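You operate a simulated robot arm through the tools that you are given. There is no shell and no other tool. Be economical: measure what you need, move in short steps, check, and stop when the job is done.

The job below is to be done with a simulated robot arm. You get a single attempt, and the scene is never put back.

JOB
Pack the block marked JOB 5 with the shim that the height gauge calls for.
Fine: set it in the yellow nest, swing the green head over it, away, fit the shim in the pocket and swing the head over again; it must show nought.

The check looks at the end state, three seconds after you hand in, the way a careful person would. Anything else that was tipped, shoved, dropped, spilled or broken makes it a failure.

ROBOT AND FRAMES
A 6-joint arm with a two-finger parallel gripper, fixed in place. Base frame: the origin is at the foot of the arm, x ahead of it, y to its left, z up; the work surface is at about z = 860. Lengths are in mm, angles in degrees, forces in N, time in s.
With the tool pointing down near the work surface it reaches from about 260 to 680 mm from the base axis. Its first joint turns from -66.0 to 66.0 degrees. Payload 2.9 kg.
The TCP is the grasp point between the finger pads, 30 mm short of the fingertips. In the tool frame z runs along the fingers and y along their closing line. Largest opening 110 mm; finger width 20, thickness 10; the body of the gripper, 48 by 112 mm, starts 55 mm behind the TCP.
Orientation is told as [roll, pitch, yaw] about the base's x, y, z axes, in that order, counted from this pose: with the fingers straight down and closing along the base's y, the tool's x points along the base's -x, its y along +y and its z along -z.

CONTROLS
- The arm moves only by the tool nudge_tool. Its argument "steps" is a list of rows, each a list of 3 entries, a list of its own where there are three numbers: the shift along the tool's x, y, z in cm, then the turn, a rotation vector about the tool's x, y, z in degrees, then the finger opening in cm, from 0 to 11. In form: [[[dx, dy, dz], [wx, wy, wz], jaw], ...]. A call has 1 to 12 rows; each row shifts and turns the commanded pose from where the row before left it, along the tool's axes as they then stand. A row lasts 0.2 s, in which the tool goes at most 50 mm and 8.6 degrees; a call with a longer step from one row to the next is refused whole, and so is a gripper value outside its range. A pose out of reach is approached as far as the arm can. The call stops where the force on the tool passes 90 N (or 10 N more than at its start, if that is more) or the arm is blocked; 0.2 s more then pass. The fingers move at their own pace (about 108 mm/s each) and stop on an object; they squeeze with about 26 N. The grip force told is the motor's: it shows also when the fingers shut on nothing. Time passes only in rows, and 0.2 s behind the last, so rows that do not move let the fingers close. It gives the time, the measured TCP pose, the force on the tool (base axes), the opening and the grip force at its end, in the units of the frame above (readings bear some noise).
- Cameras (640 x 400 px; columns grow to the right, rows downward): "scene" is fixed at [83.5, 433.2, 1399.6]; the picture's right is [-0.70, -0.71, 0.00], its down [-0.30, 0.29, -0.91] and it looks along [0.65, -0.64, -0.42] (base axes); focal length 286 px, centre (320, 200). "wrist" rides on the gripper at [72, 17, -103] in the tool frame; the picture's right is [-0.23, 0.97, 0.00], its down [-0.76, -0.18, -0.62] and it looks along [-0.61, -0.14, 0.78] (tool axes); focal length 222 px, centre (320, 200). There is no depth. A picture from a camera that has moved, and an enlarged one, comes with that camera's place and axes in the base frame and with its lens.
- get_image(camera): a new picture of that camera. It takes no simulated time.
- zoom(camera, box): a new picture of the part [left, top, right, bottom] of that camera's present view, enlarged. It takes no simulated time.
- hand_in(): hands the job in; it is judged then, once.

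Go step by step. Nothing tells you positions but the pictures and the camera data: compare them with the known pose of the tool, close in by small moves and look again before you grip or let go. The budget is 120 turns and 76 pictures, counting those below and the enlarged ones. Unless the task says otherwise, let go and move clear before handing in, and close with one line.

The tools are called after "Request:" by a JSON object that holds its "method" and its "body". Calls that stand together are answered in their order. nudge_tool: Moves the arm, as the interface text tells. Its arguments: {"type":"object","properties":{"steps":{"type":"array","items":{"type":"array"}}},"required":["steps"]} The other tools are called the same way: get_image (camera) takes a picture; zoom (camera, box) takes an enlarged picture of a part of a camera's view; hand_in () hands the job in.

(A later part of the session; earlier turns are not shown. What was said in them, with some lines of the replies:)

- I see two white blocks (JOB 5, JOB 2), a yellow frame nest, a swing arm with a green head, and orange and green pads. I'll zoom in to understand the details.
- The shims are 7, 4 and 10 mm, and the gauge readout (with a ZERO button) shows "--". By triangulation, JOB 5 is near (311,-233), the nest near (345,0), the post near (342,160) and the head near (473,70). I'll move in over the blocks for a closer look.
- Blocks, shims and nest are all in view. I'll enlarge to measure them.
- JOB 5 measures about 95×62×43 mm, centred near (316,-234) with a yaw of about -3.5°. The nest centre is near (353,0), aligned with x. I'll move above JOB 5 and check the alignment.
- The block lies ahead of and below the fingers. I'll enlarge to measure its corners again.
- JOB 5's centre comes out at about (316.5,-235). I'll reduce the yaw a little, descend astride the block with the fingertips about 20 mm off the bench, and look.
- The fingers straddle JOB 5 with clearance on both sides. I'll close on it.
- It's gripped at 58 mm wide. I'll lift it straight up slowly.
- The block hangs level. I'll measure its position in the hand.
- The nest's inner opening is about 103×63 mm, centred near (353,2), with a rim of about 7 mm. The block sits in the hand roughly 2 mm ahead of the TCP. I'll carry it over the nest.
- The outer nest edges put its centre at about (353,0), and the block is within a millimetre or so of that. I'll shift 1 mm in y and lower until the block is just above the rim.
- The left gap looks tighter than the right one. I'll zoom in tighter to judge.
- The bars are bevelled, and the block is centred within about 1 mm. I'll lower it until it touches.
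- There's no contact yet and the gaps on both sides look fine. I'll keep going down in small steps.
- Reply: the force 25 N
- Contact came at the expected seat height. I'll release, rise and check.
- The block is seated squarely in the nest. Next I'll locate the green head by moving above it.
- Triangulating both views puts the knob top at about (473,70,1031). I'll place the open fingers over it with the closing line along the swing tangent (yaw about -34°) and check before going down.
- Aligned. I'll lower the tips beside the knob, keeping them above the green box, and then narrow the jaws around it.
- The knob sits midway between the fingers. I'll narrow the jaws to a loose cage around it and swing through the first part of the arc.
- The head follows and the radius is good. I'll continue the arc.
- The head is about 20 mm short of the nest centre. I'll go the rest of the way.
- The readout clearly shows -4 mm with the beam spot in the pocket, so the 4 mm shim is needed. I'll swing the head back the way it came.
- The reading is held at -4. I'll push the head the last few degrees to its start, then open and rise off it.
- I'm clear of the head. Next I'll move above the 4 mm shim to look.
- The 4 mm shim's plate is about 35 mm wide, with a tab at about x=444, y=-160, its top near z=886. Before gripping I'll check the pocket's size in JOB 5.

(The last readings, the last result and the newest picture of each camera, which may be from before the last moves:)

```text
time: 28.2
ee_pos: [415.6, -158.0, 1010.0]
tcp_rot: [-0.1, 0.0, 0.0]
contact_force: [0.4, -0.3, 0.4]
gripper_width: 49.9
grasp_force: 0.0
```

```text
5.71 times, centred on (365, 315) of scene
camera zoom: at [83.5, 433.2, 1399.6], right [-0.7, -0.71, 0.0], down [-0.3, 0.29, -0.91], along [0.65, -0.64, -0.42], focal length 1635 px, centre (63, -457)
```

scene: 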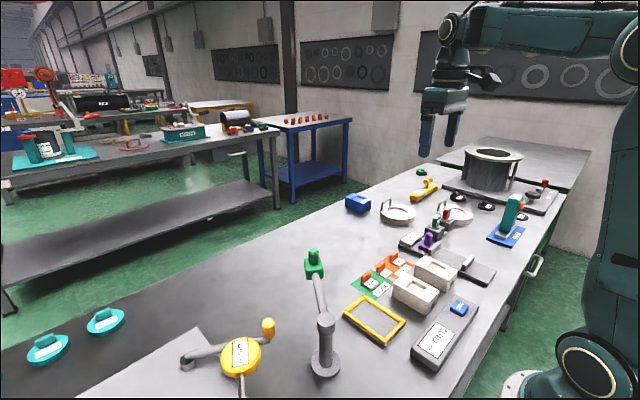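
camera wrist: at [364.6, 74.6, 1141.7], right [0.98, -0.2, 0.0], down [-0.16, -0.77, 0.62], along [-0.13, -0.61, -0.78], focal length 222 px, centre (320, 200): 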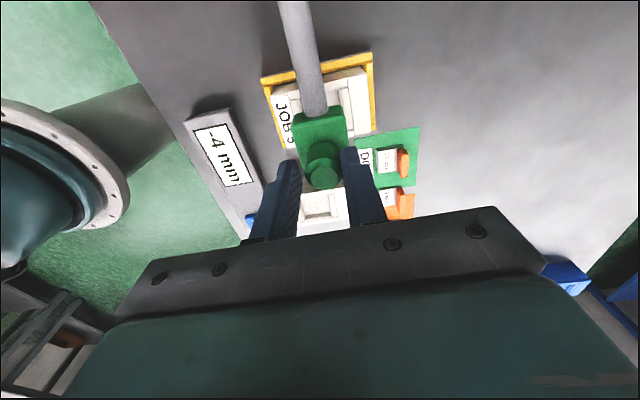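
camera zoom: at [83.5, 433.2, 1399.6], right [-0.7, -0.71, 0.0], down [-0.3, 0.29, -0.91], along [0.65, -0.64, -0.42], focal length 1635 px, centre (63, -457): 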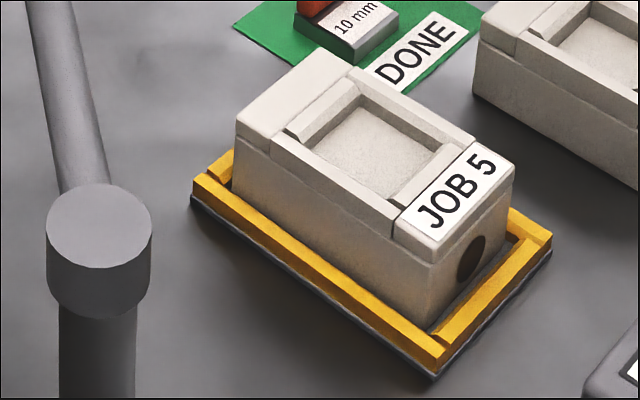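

The pocket floor is about 40×40 mm with bevels, and the tab goes at the +x end. I'll grip the tab across its thickness (yaw -90), so I'll turn the wrist above it and look.

Request:
{"method": "nudge_tool", "body": {"steps": [[[-2.89, -0.23, 0], [0, 0, 0], 5], [[0, 0, 0], [0, 0, 8.5], 5], [[0, 0, 0], [0, 0, 8.5], 5], [[0, 0, 0], [0, 0, 8.5], 5], [[0, 0, 0], [0, 0, 8.5], 4], [[0, 0, 0], [0, 0, 8.5], 4], [[0, 0, 0], [0, 0, 8.5], 4], [[0, 0, 0], [0, 0, 8.5], 4], [[0, 0, 0], [0, 0, 8.5], 4], [[0, 0, 0], [0, 0, 8.5], 4], [[0, 0, 0], [0, 0, 8.5], 4], [[0, 0, 0], [0, 0, 5], 4]]}}

Request:
{"method": "nudge_tool", "body": {"steps": [[[0, 0, 2.5], [0, 0, 0], 4], [[0, 0, 2.5], [0, 0, 0], 4], [[0, 0, 0], [0, 0, 0], 4]]}}

Request:
{"method": "zoom", "body": {"camera": "wrist", "box": [240, 60, 400, 220]}}

Request:
{"method": "zoom", "body": {"camera": "scene", "box": [330, 210, 450, 310]}}

```text
time: 30.8
ee_pos: [442.8, -161.3, 1011.2]
tcp_rot: [0.0, 0.0, -90.0]
contact_force: [0.4, -0.3, 0.0]
gripper_width: 40.0
grasp_force: 0.0
```

```text
time: 31.6
ee_pos: [443.7, -163.3, 960.9]
tcp_rot: [0.0, 0.1, -90.0]
contact_force: [0.4, 0.2, -0.1]
gripper_width: 40.3
grasp_force: 0.1
```

```text
2.50 times, centred on (320, 140) of wrist
camera zoom: at [461.9, -90.2, 1063.6], right [0.97, -0.23, 0.0], down [-0.18, -0.76, 0.62], along [-0.14, -0.61, -0.78], focal length 555 px, centre (320, 350)
```

zoom: 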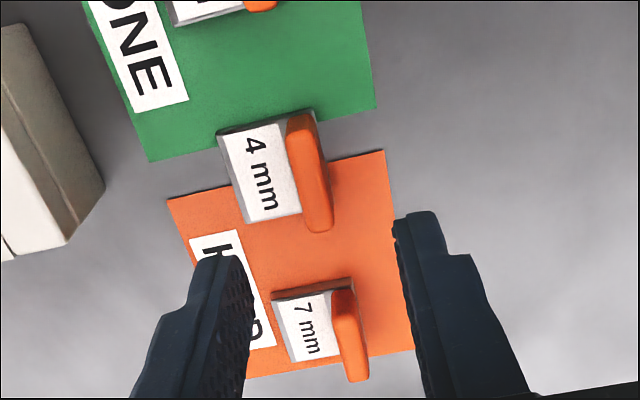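

```text
4.00 times, centred on (390, 260) of scene
camera zoom: at [83.5, 433.2, 1399.6], right [-0.7, -0.71, 0.0], down [-0.3, 0.29, -0.91], along [0.65, -0.64, -0.42], focal length 1144 px, centre (40, -40)
```

zoom: 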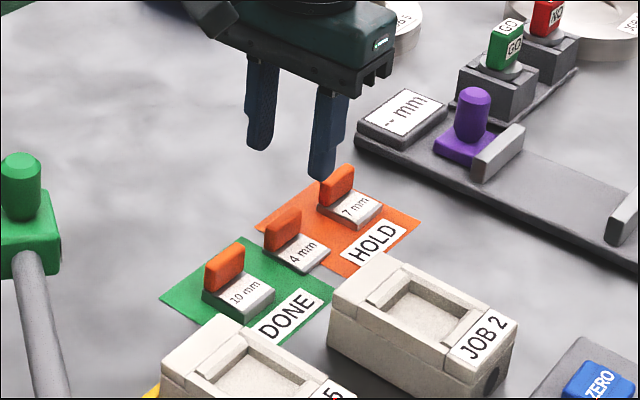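

The tab sits between the fingers at x≈443, y≈-160. I'll lower to a fingertip height of about 875.

Request:
{"method": "nudge_tool", "body": {"steps": [[[0.15, 0, 2], [0, 0, 0], 4], [[0, 0, 2], [0, 0, 0], 4], [[0, 0, 1.4], [0, 0, 0], 4], [[0, 0, 0], [0, 0, 0], 4]]}}

Request:
{"method": "zoom", "body": {"camera": "wrist", "box": [240, 60, 400, 220]}}

Request:
{"method": "zoom", "body": {"camera": "scene", "box": [345, 220, 425, 300]}}

```text
time: 32.6
ee_pos: [443.0, -159.8, 906.2]
tcp_rot: [0.1, 0.0, -90.1]
contact_force: [-0.7, 0.0, 0.2]
gripper_width: 40.0
grasp_force: 0.1
```

```text
2.50 times, centred on (320, 140) of wrist
camera zoom: at [462.2, -88.0, 1009.8], right [0.97, -0.23, 0.0], down [-0.18, -0.76, 0.62], along [-0.14, -0.61, -0.78], focal length 555 px, centre (320, 350)
```

zoom: 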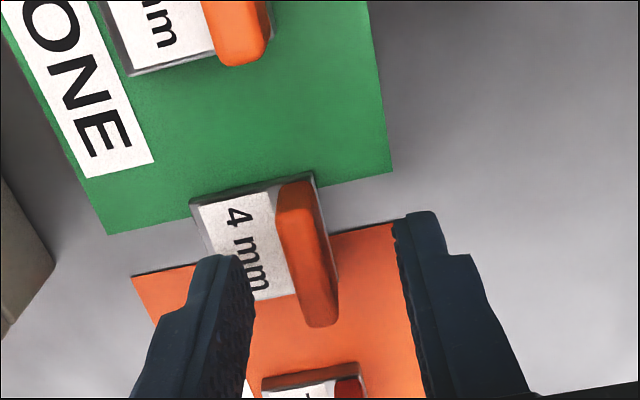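

```text
5.00 times, centred on (385, 260) of scene
camera zoom: at [83.5, 433.2, 1399.6], right [-0.7, -0.71, 0.0], down [-0.3, 0.29, -0.91], along [0.65, -0.64, -0.42], focal length 1430 px, centre (-5, -100)
```

zoom: 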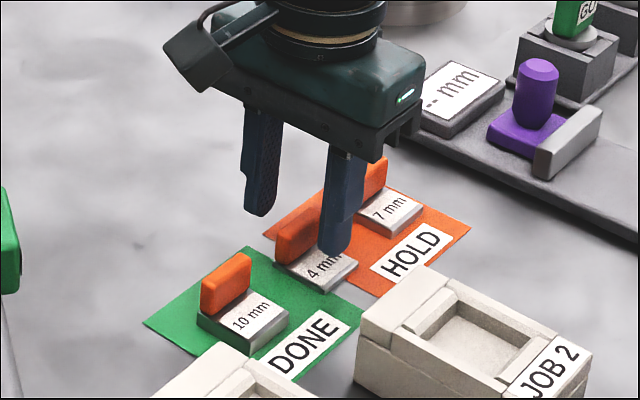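

Good placement: the fingers are on either side of the tab and clear of the plate. I'll close.

Request:
{"method": "nudge_tool", "body": {"steps": [[[0, 0, 0], [0, 0, 0], 2.5], [[0, 0, 0], [0, 0, 0], 1.5], [[0, 0, 0], [0, 0, 0], 0.4], [[0, 0, 0], [0, 0, 0], 0.4], [[0, 0, 0], [0, 0, 0], 0.4]]}}

Request:
{"method": "zoom", "body": {"camera": "wrist", "box": [240, 60, 400, 220]}}

```text
time: 33.8
ee_pos: [445.2, -160.8, 906.4]
tcp_rot: [0.0, -0.1, -90.0]
contact_force: [-0.3, -0.1, -0.5]
gripper_width: 9.2
grasp_force: 26.1
```

```text
2.50 times, centred on (320, 140) of wrist
camera zoom: at [462.2, -88.1, 1010.0], right [0.97, -0.23, 0.0], down [-0.18, -0.76, 0.62], along [-0.14, -0.61, -0.78], focal length 555 px, centre (320, 350)
```

zoom: 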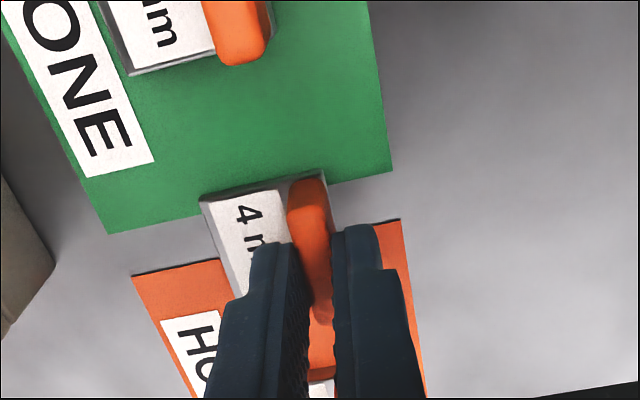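

The tab is gripped (9.2 mm). I'll lift and check that the shim hangs flat.

Request:
{"method": "nudge_tool", "body": {"steps": [[[0, 0, -1], [0, 0, 0], 0.4], [[0, 0, -3], [0, 0, 0], 0.4], [[0, 0, -3], [0, 0, 0], 0.4], [[0, 0, -3], [0, 0, 0], 0.4], [[0, 0, 0], [0, 0, 0], 0.4]]}}

Request:
{"method": "zoom", "body": {"camera": "wrist", "box": [240, 60, 400, 220]}}

Request:
{"method": "zoom", "body": {"camera": "scene", "box": [345, 190, 425, 270]}}

```text
time: 35.0
ee_pos: [443.2, -161.0, 1007.0]
tcp_rot: [0.0, 0.0, -90.0]
contact_force: [0.0, -0.1, -0.3]
gripper_width: 9.0
grasp_force: 25.9
```

```text
2.50 times, centred on (320, 140) of wrist
camera zoom: at [462.1, -88.1, 1110.0], right [0.97, -0.23, 0.0], down [-0.18, -0.76, 0.62], along [-0.14, -0.61, -0.78], focal length 555 px, centre (320, 350)
```

zoom: 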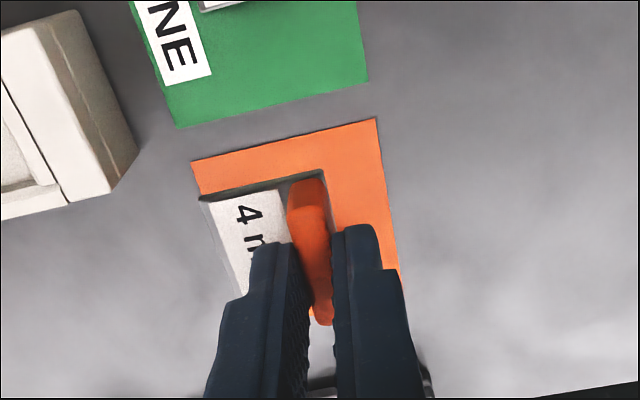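

```text
5.00 times, centred on (385, 230) of scene
camera zoom: at [83.5, 433.2, 1399.6], right [-0.7, -0.71, 0.0], down [-0.3, 0.29, -0.91], along [0.65, -0.64, -0.42], focal length 1430 px, centre (-5, 50)
```

zoom: 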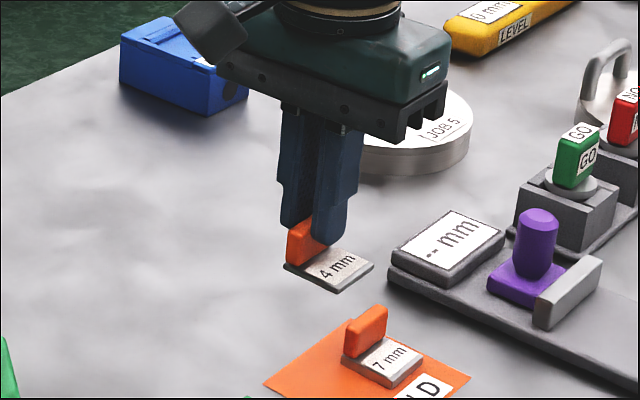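

The shim hangs flat, with the plate centre about 10 mm to the -x side of the TCP. I'll carry it near the nest and stop short so I can see the pocket.

Request:
{"method": "nudge_tool", "body": {"steps": [[[2.5, -1.9, 0], [0, 0, 0], 0.4], [[2.5, -1.9, 0], [0, 0, 0], 0.4], [[2.5, -1.9, 0], [0, 0, 0], 0.4], [[2.5, -1.9, 0], [0, 0, 0], 0.4], [[0, 0, 0], [0, 0, 0], 0.4], [[0, 0, 0], [0, 0, 0], 0.4]]}}

Request:
{"method": "zoom", "body": {"camera": "wrist", "box": [220, 0, 420, 200]}}

```text
time: 36.4
ee_pos: [368.3, -60.5, 1006.5]
tcp_rot: [0.0, 0.0, -90.0]
contact_force: [-0.8, -0.4, -0.3]
gripper_width: 8.9
grasp_force: 26.2
```

```text
2.00 times, centred on (320, 100) of wrist
camera zoom: at [386.1, 12.0, 1109.5], right [0.97, -0.23, 0.0], down [-0.18, -0.76, 0.62], along [-0.14, -0.61, -0.78], focal length 444 px, centre (320, 400)
```

zoom: 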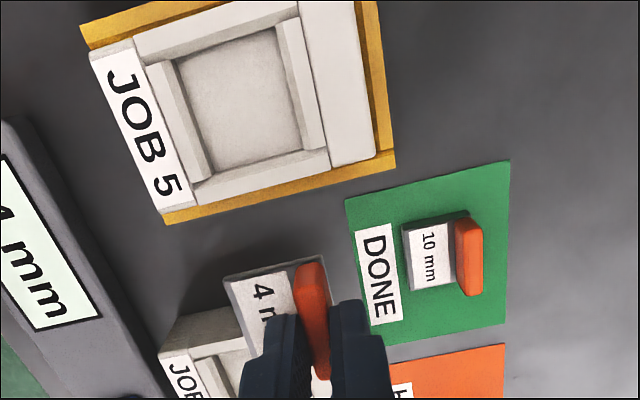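

The pocket floor centre is about (350.8,-0.2) and the shim plate centre is about (357.9,-58.9). I'll shift by (-7, +58.7) and lower to just above the block.

Request:
{"method": "nudge_tool", "body": {"steps": [[[2.0, -0.24, 0], [0, 0, 0], 0.4], [[2.0, -0.24, 0], [0, 0, 0], 0.4], [[1.87, -0.23, 0], [0, 0, 0], 0.4], [[0, 0, 2], [0, 0, 0], 0.4], [[0, 0, 2], [0, 0, 0], 0.4], [[0, 0, 0], [0, 0, 0], 0.4], [[0, 0, 0], [0, 0, 0], 0.4]]}}

Request:
{"method": "zoom", "body": {"camera": "wrist", "box": [220, 40, 420, 220]}}

Request:
{"method": "zoom", "body": {"camera": "scene", "box": [320, 240, 420, 350]}}

```text
time: 38.0
ee_pos: [360.3, -1.0, 965.4]
tcp_rot: [0.0, -0.1, -90.1]
contact_force: [0.0, 0.1, 0.0]
gripper_width: 8.8
grasp_force: 25.8
```

```text
2.22 times, centred on (320, 130) of wrist
camera zoom: at [378.7, 71.0, 1069.6], right [0.97, -0.23, 0.0], down [-0.18, -0.76, 0.62], along [-0.14, -0.61, -0.78], focal length 494 px, centre (320, 356)
```

zoom: 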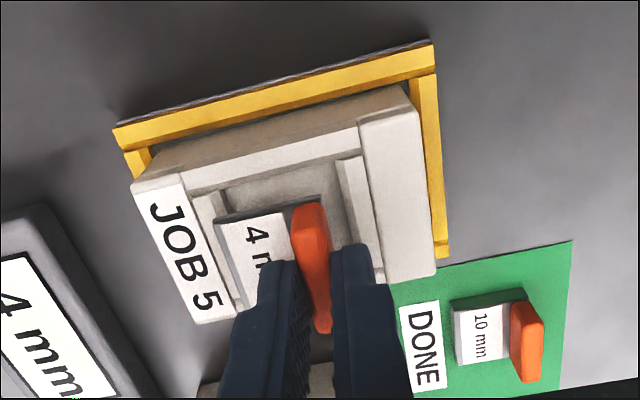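

```text
3.64 times, centred on (370, 295) of scene
camera zoom: at [83.5, 433.2, 1399.6], right [-0.7, -0.71, 0.0], down [-0.3, 0.29, -0.91], along [0.65, -0.64, -0.42], focal length 1040 px, centre (138, -146)
```

zoom: 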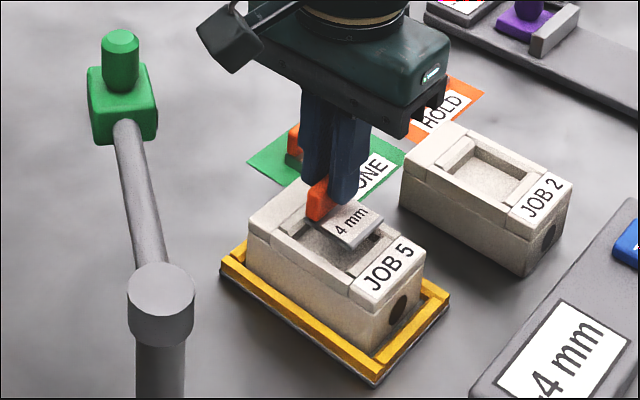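

The shim is centred over the pocket within about 1 mm. I'll lower it gently.

Request:
{"method": "nudge_tool", "body": {"steps": [[[0, 0, 0.8], [0, 0, 0], 0.4], [[0, 0, 0.6], [0, 0, 0], 0.4], [[0, 0, 0.3], [0, 0, 0], 0.4], [[0, 0, 0], [0, 0, 0], 0.4]]}}

Request:
{"method": "zoom", "body": {"camera": "wrist", "box": [240, 80, 380, 200]}}

```text
time: 39.0
ee_pos: [359.5, -1.1, 949.3]
tcp_rot: [-0.2, 0.0, -90.0]
contact_force: [0.8, 0.1, -0.8]
gripper_width: 9.2
grasp_force: 25.6
```

```text
3.33 times, centred on (310, 140) of wrist
camera zoom: at [378.4, 70.7, 1052.6], right [0.97, -0.23, 0.0], down [-0.18, -0.76, 0.62], along [-0.14, -0.61, -0.78], focal length 740 px, centre (353, 400)
```

zoom: 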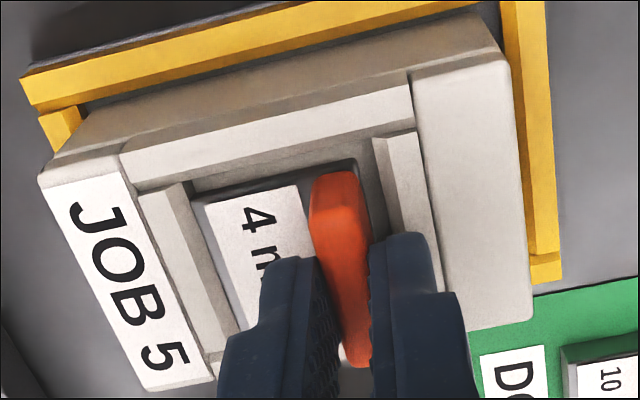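

It's entering cleanly. I'll continue down in small steps until contact.

Request:
{"method": "nudge_tool", "body": {"steps": [[[0, 0, 0.3], [0, 0, 0], 0.4], [[0, 0, 0.2], [0, 0, 0], 0.4], [[0, 0, 0.2], [0, 0, 0], 0.4], [[0, 0, 0], [0, 0, 0], 0.4]]}}

```text
time: 40.0
ee_pos: [361.5, -1.6, 942.8]
tcp_rot: [0.1, 0.0, -90.0]
contact_force: [-3.3, 1.1, 23.2]
gripper_width: 9.1
grasp_force: 26.2
```

Contact is at about the expected floor height. I'll look before releasing.

Request:
{"method": "zoom", "body": {"camera": "wrist", "box": [240, 80, 380, 200]}}

Request:
{"method": "zoom", "body": {"camera": "scene", "box": [330, 280, 400, 350]}}

```text
3.33 times, centred on (310, 140) of wrist
camera zoom: at [379.0, 70.6, 1046.8], right [0.97, -0.23, 0.0], down [-0.18, -0.76, 0.62], along [-0.14, -0.61, -0.78], focal length 740 px, centre (353, 400)
```

zoom: 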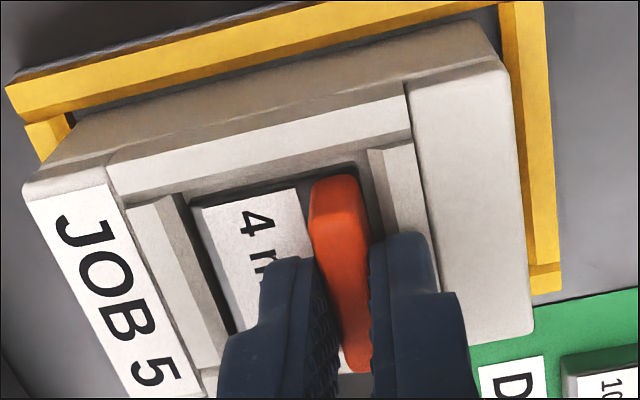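

```text
5.71 times, centred on (365, 315) of scene
camera zoom: at [83.1, 433.3, 1399.6], right [-0.7, -0.71, 0.0], down [-0.3, 0.29, -0.91], along [0.65, -0.64, -0.42], focal length 1635 px, centre (63, -457)
```

zoom: 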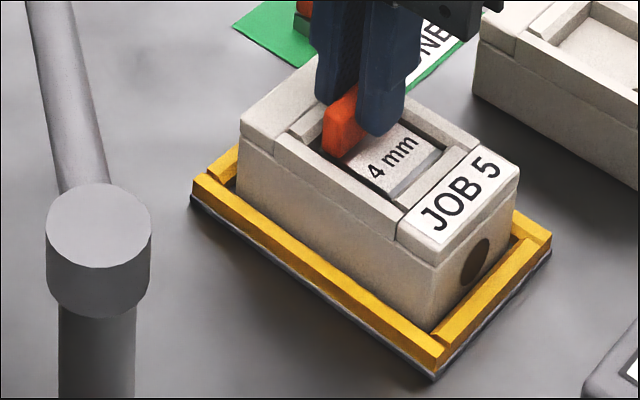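

The shim is down inside the pocket. I'll release, rise and check.

Request:
{"method": "nudge_tool", "body": {"steps": [[[0, 0, -0.05], [0, 0, 0], 1.6], [[0, 0, 0], [0, 0, 0], 2.6], [[0, 0, 0], [0, 0, 0], 3], [[0, 0, -2], [0, 0, 0], 3], [[0, 0, -4], [0, 0, 0], 3], [[0, 0, -4], [0, 0, 0], 3], [[0, 0, -4], [0, 0, 0], 3], [[0, 0, 0], [0, 0, 0], 3]]}}

Request:
{"method": "zoom", "body": {"camera": "wrist", "box": [240, 60, 400, 200]}}

Request:
{"method": "zoom", "body": {"camera": "scene", "box": [330, 270, 410, 350]}}

```text
time: 41.8
ee_pos: [359.5, -1.8, 1083.6]
tcp_rot: [0.1, 0.0, -90.0]
contact_force: [0.0, 0.5, -0.1]
gripper_width: 29.9
grasp_force: 0.1
```

```text
2.86 times, centred on (320, 130) of wrist
camera zoom: at [377.9, 70.3, 1187.4], right [0.97, -0.23, 0.0], down [-0.18, -0.76, 0.62], along [-0.14, -0.61, -0.78], focal length 635 px, centre (320, 400)
```

zoom: 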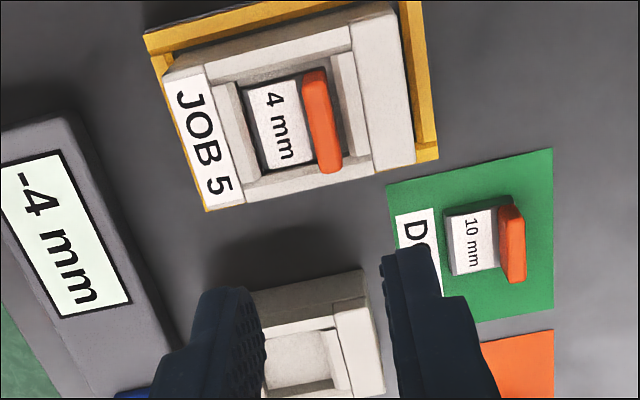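

```text
5.00 times, centred on (370, 310) of scene
camera zoom: at [83.5, 433.2, 1399.6], right [-0.7, -0.71, 0.0], down [-0.3, 0.29, -0.91], along [0.65, -0.64, -0.42], focal length 1430 px, centre (70, -350)
```

zoom: 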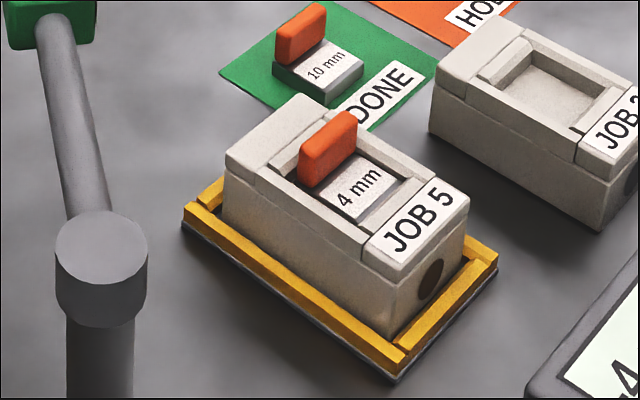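

The shim is seated flat with its tab at the +x end. I'll go back to the head knob for the second swing.

Request:
{"method": "nudge_tool", "body": {"steps": [[[0, 0, -3.7], [0, 0, 0], 6], [[2.4, 3.75, 0], [0, 0, 0], 6], [[2.4, 3.75, 0], [0, 0, 0], 6], [[2.3, 3.75, 0], [0, 0, 0], 6], [[0, 0, 0], [0, 0, -8.2], 6], [[0, 0, 0], [0, 0, -8.2], 6], [[0, 0, 0], [0, 0, -8.2], 6], [[0, 0, 0], [0, 0, -8.2], 6], [[0, 0, 0], [0, 0, -8.2], 6], [[0, 0, 1.5], [0, 0, -8.2], 6], [[0, 0, 1.5], [0, 0, -6.3], 6], [[0, 0, 0], [0, 0, 0], 6]]}}

Request:
{"method": "zoom", "body": {"camera": "wrist", "box": [220, 80, 440, 240]}}

```text
time: 44.4
ee_pos: [473.9, 69.8, 1090.1]
tcp_rot: [0.0, 0.0, -34.4]
contact_force: [-0.2, -1.0, -0.4]
gripper_width: 60.0
grasp_force: 0.0
```

```text
2.50 times, centred on (330, 160) of wrist
camera zoom: at [424.2, 124.0, 1193.5], right [0.74, 0.68, 0.0], down [0.53, -0.58, 0.62], along [0.42, -0.46, -0.78], focal length 555 px, centre (295, 300)
```

zoom: 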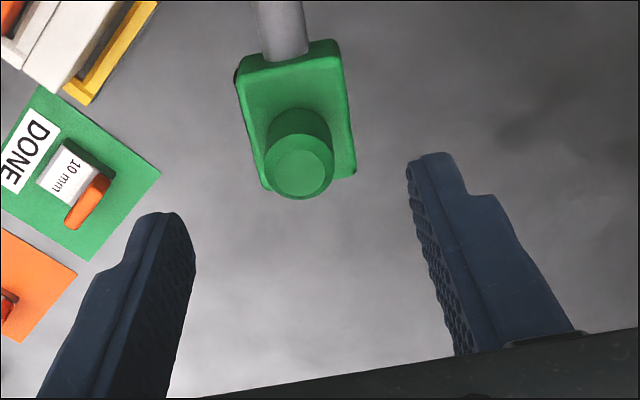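

The knob is about where it started, between the fingers. I'll lower, cage it and swing over again.

Request:
{"method": "nudge_tool", "body": {"steps": [[[0, 0, 1.7], [0, 0, 0], 6], [[0, 0, 1.7], [0, 0, 0], 6], [[0, 0, 1.75], [0, 0, 0], 6], [[0, 0, 0], [0, 0, 0], 4.5], [[0, 0, 0], [0, 0, 0], 3], [[0, 0, 0], [0, 0, 0], 2.8], [[0.02, -0.5, 0], [0, 0, 2], 2.8], [[0.05, -1.23, 0], [0, 0, 4.5], 2.8], [[0.05, -1.23, 0], [0, 0, 4.5], 2.8], [[0, 0, 0], [0, 0, 0], 2.8]]}}

Request:
{"method": "zoom", "body": {"camera": "scene", "box": [280, 200, 460, 360]}}

```text
time: 46.6
ee_pos: [454.2, 47.4, 1038.6]
tcp_rot: [0.0, 0.0, -45.6]
contact_force: [0.5, 0.1, 0.3]
gripper_width: 28.4
grasp_force: 0.4
```

```text
2.50 times, centred on (370, 280) of scene
camera zoom: at [83.5, 433.2, 1399.6], right [-0.7, -0.71, 0.0], down [-0.3, 0.29, -0.91], along [0.65, -0.64, -0.42], focal length 715 px, centre (195, 0)
```

zoom: 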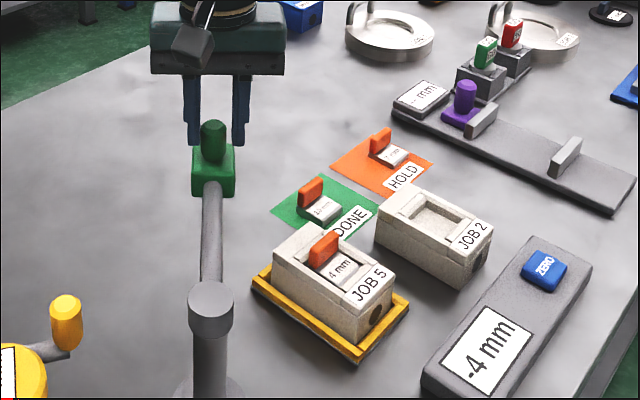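

The head is following again. I'll finish the arc to the same end pose as before.

Request:
{"method": "nudge_tool", "body": {"steps": [[[0.05, -1.23, 0], [0, 0, 4.5], 2.8], [[0.05, -1.23, 0], [0, 0, 4.5], 2.8], [[0.05, -1.23, 0], [0, 0, 4.5], 2.8], [[0.05, -1.23, 0], [0, 0, 4.5], 2.8], [[0.05, -1.23, 0], [0, 0, 4.5], 2.8], [[0.05, -1.23, 0], [0, 0, 4.5], 2.8], [[0.05, -1.23, 0], [0, 0, 4.5], 2.8], [[0.05, -1.23, 0], [0, 0, 4.5], 2.8], [[0.04, -1.0, 0], [0, 0, 3.6], 2.8], [[0.04, -1.0, 0], [0, 0, 3.6], 2.8], [[0, 0, 0], [0, 0, 0], 2.8], [[0, 0, 0], [0, 0, 0], 2.8]]}}

Request:
{"method": "zoom", "body": {"camera": "scene", "box": [300, 220, 480, 380]}}

```text
time: 49.2
ee_pos: [347.9, 2.1, 1039.5]
tcp_rot: [0.0, 0.0, -88.7]
contact_force: [1.5, -0.6, -0.1]
gripper_width: 28.9
grasp_force: 0.4
```

```text
2.50 times, centred on (390, 300) of scene
camera zoom: at [83.5, 433.2, 1399.6], right [-0.7, -0.71, 0.0], down [-0.3, 0.29, -0.91], along [0.65, -0.64, -0.42], focal length 715 px, centre (145, -50)
```

zoom: 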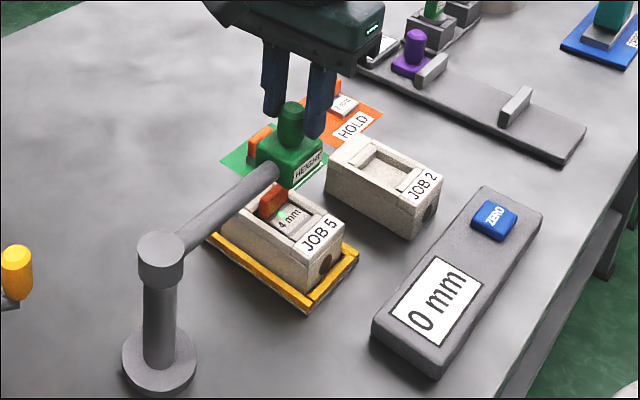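

The gauge reads 0 mm. I'll open the jaws, rise straight up off the knob, and confirm.

Request:
{"method": "nudge_tool", "body": {"steps": [[[0, 0, 0], [0, 0, 0], 4.5], [[0, 0.2, 0], [0, 0, 0], 5], [[0, 0, 0], [0, 0, 0], 5], [[0, 0, -3], [0, 0, 0], 5], [[0, 0, -4], [0, 0, 0], 5], [[0, 0, -4], [0, 0, 0], 5], [[0, 0, 0], [0, 0, 0], 5]]}}

Request:
{"method": "get_image", "body": {"camera": "scene"}}

Request:
{"method": "zoom", "body": {"camera": "scene", "box": [300, 220, 480, 380]}}

```text
time: 50.8
ee_pos: [348.5, 2.5, 1148.6]
tcp_rot: [0.0, 0.1, -88.7]
contact_force: [0.4, 0.5, 0.0]
gripper_width: 50.1
grasp_force: 0.1
```

```text
12 pictures are left
```

scene: 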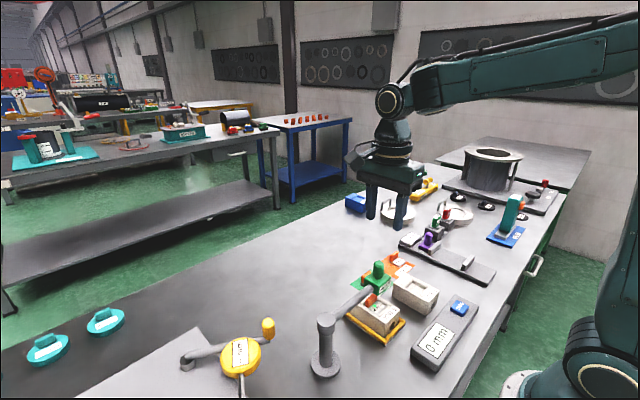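

```text
2.50 times, centred on (390, 300) of scene
camera zoom: at [83.5, 433.2, 1399.6], right [-0.7, -0.71, 0.0], down [-0.3, 0.29, -0.91], along [0.65, -0.64, -0.42], focal length 715 px, centre (145, -50)
```

zoom: 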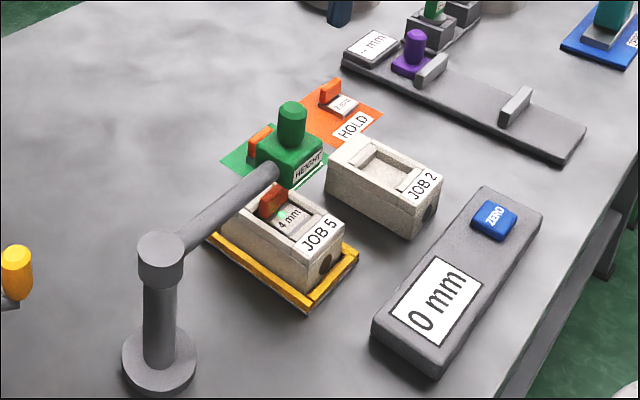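

The gauge shows 0 mm with the head over JOB 5 and the 4 mm shim in the pocket. The gripper is clear and nothing else was disturbed, so I'm handing in.

Request:
{"method": "hand_in", "body": {}}

```text
The job is handed in.
```

JOB 5 is in the yellow nest, packed with the 4 mm shim the gauge called for (it read -4 mm), and with the head swung over again it shows 0 mm; the job is handed in.
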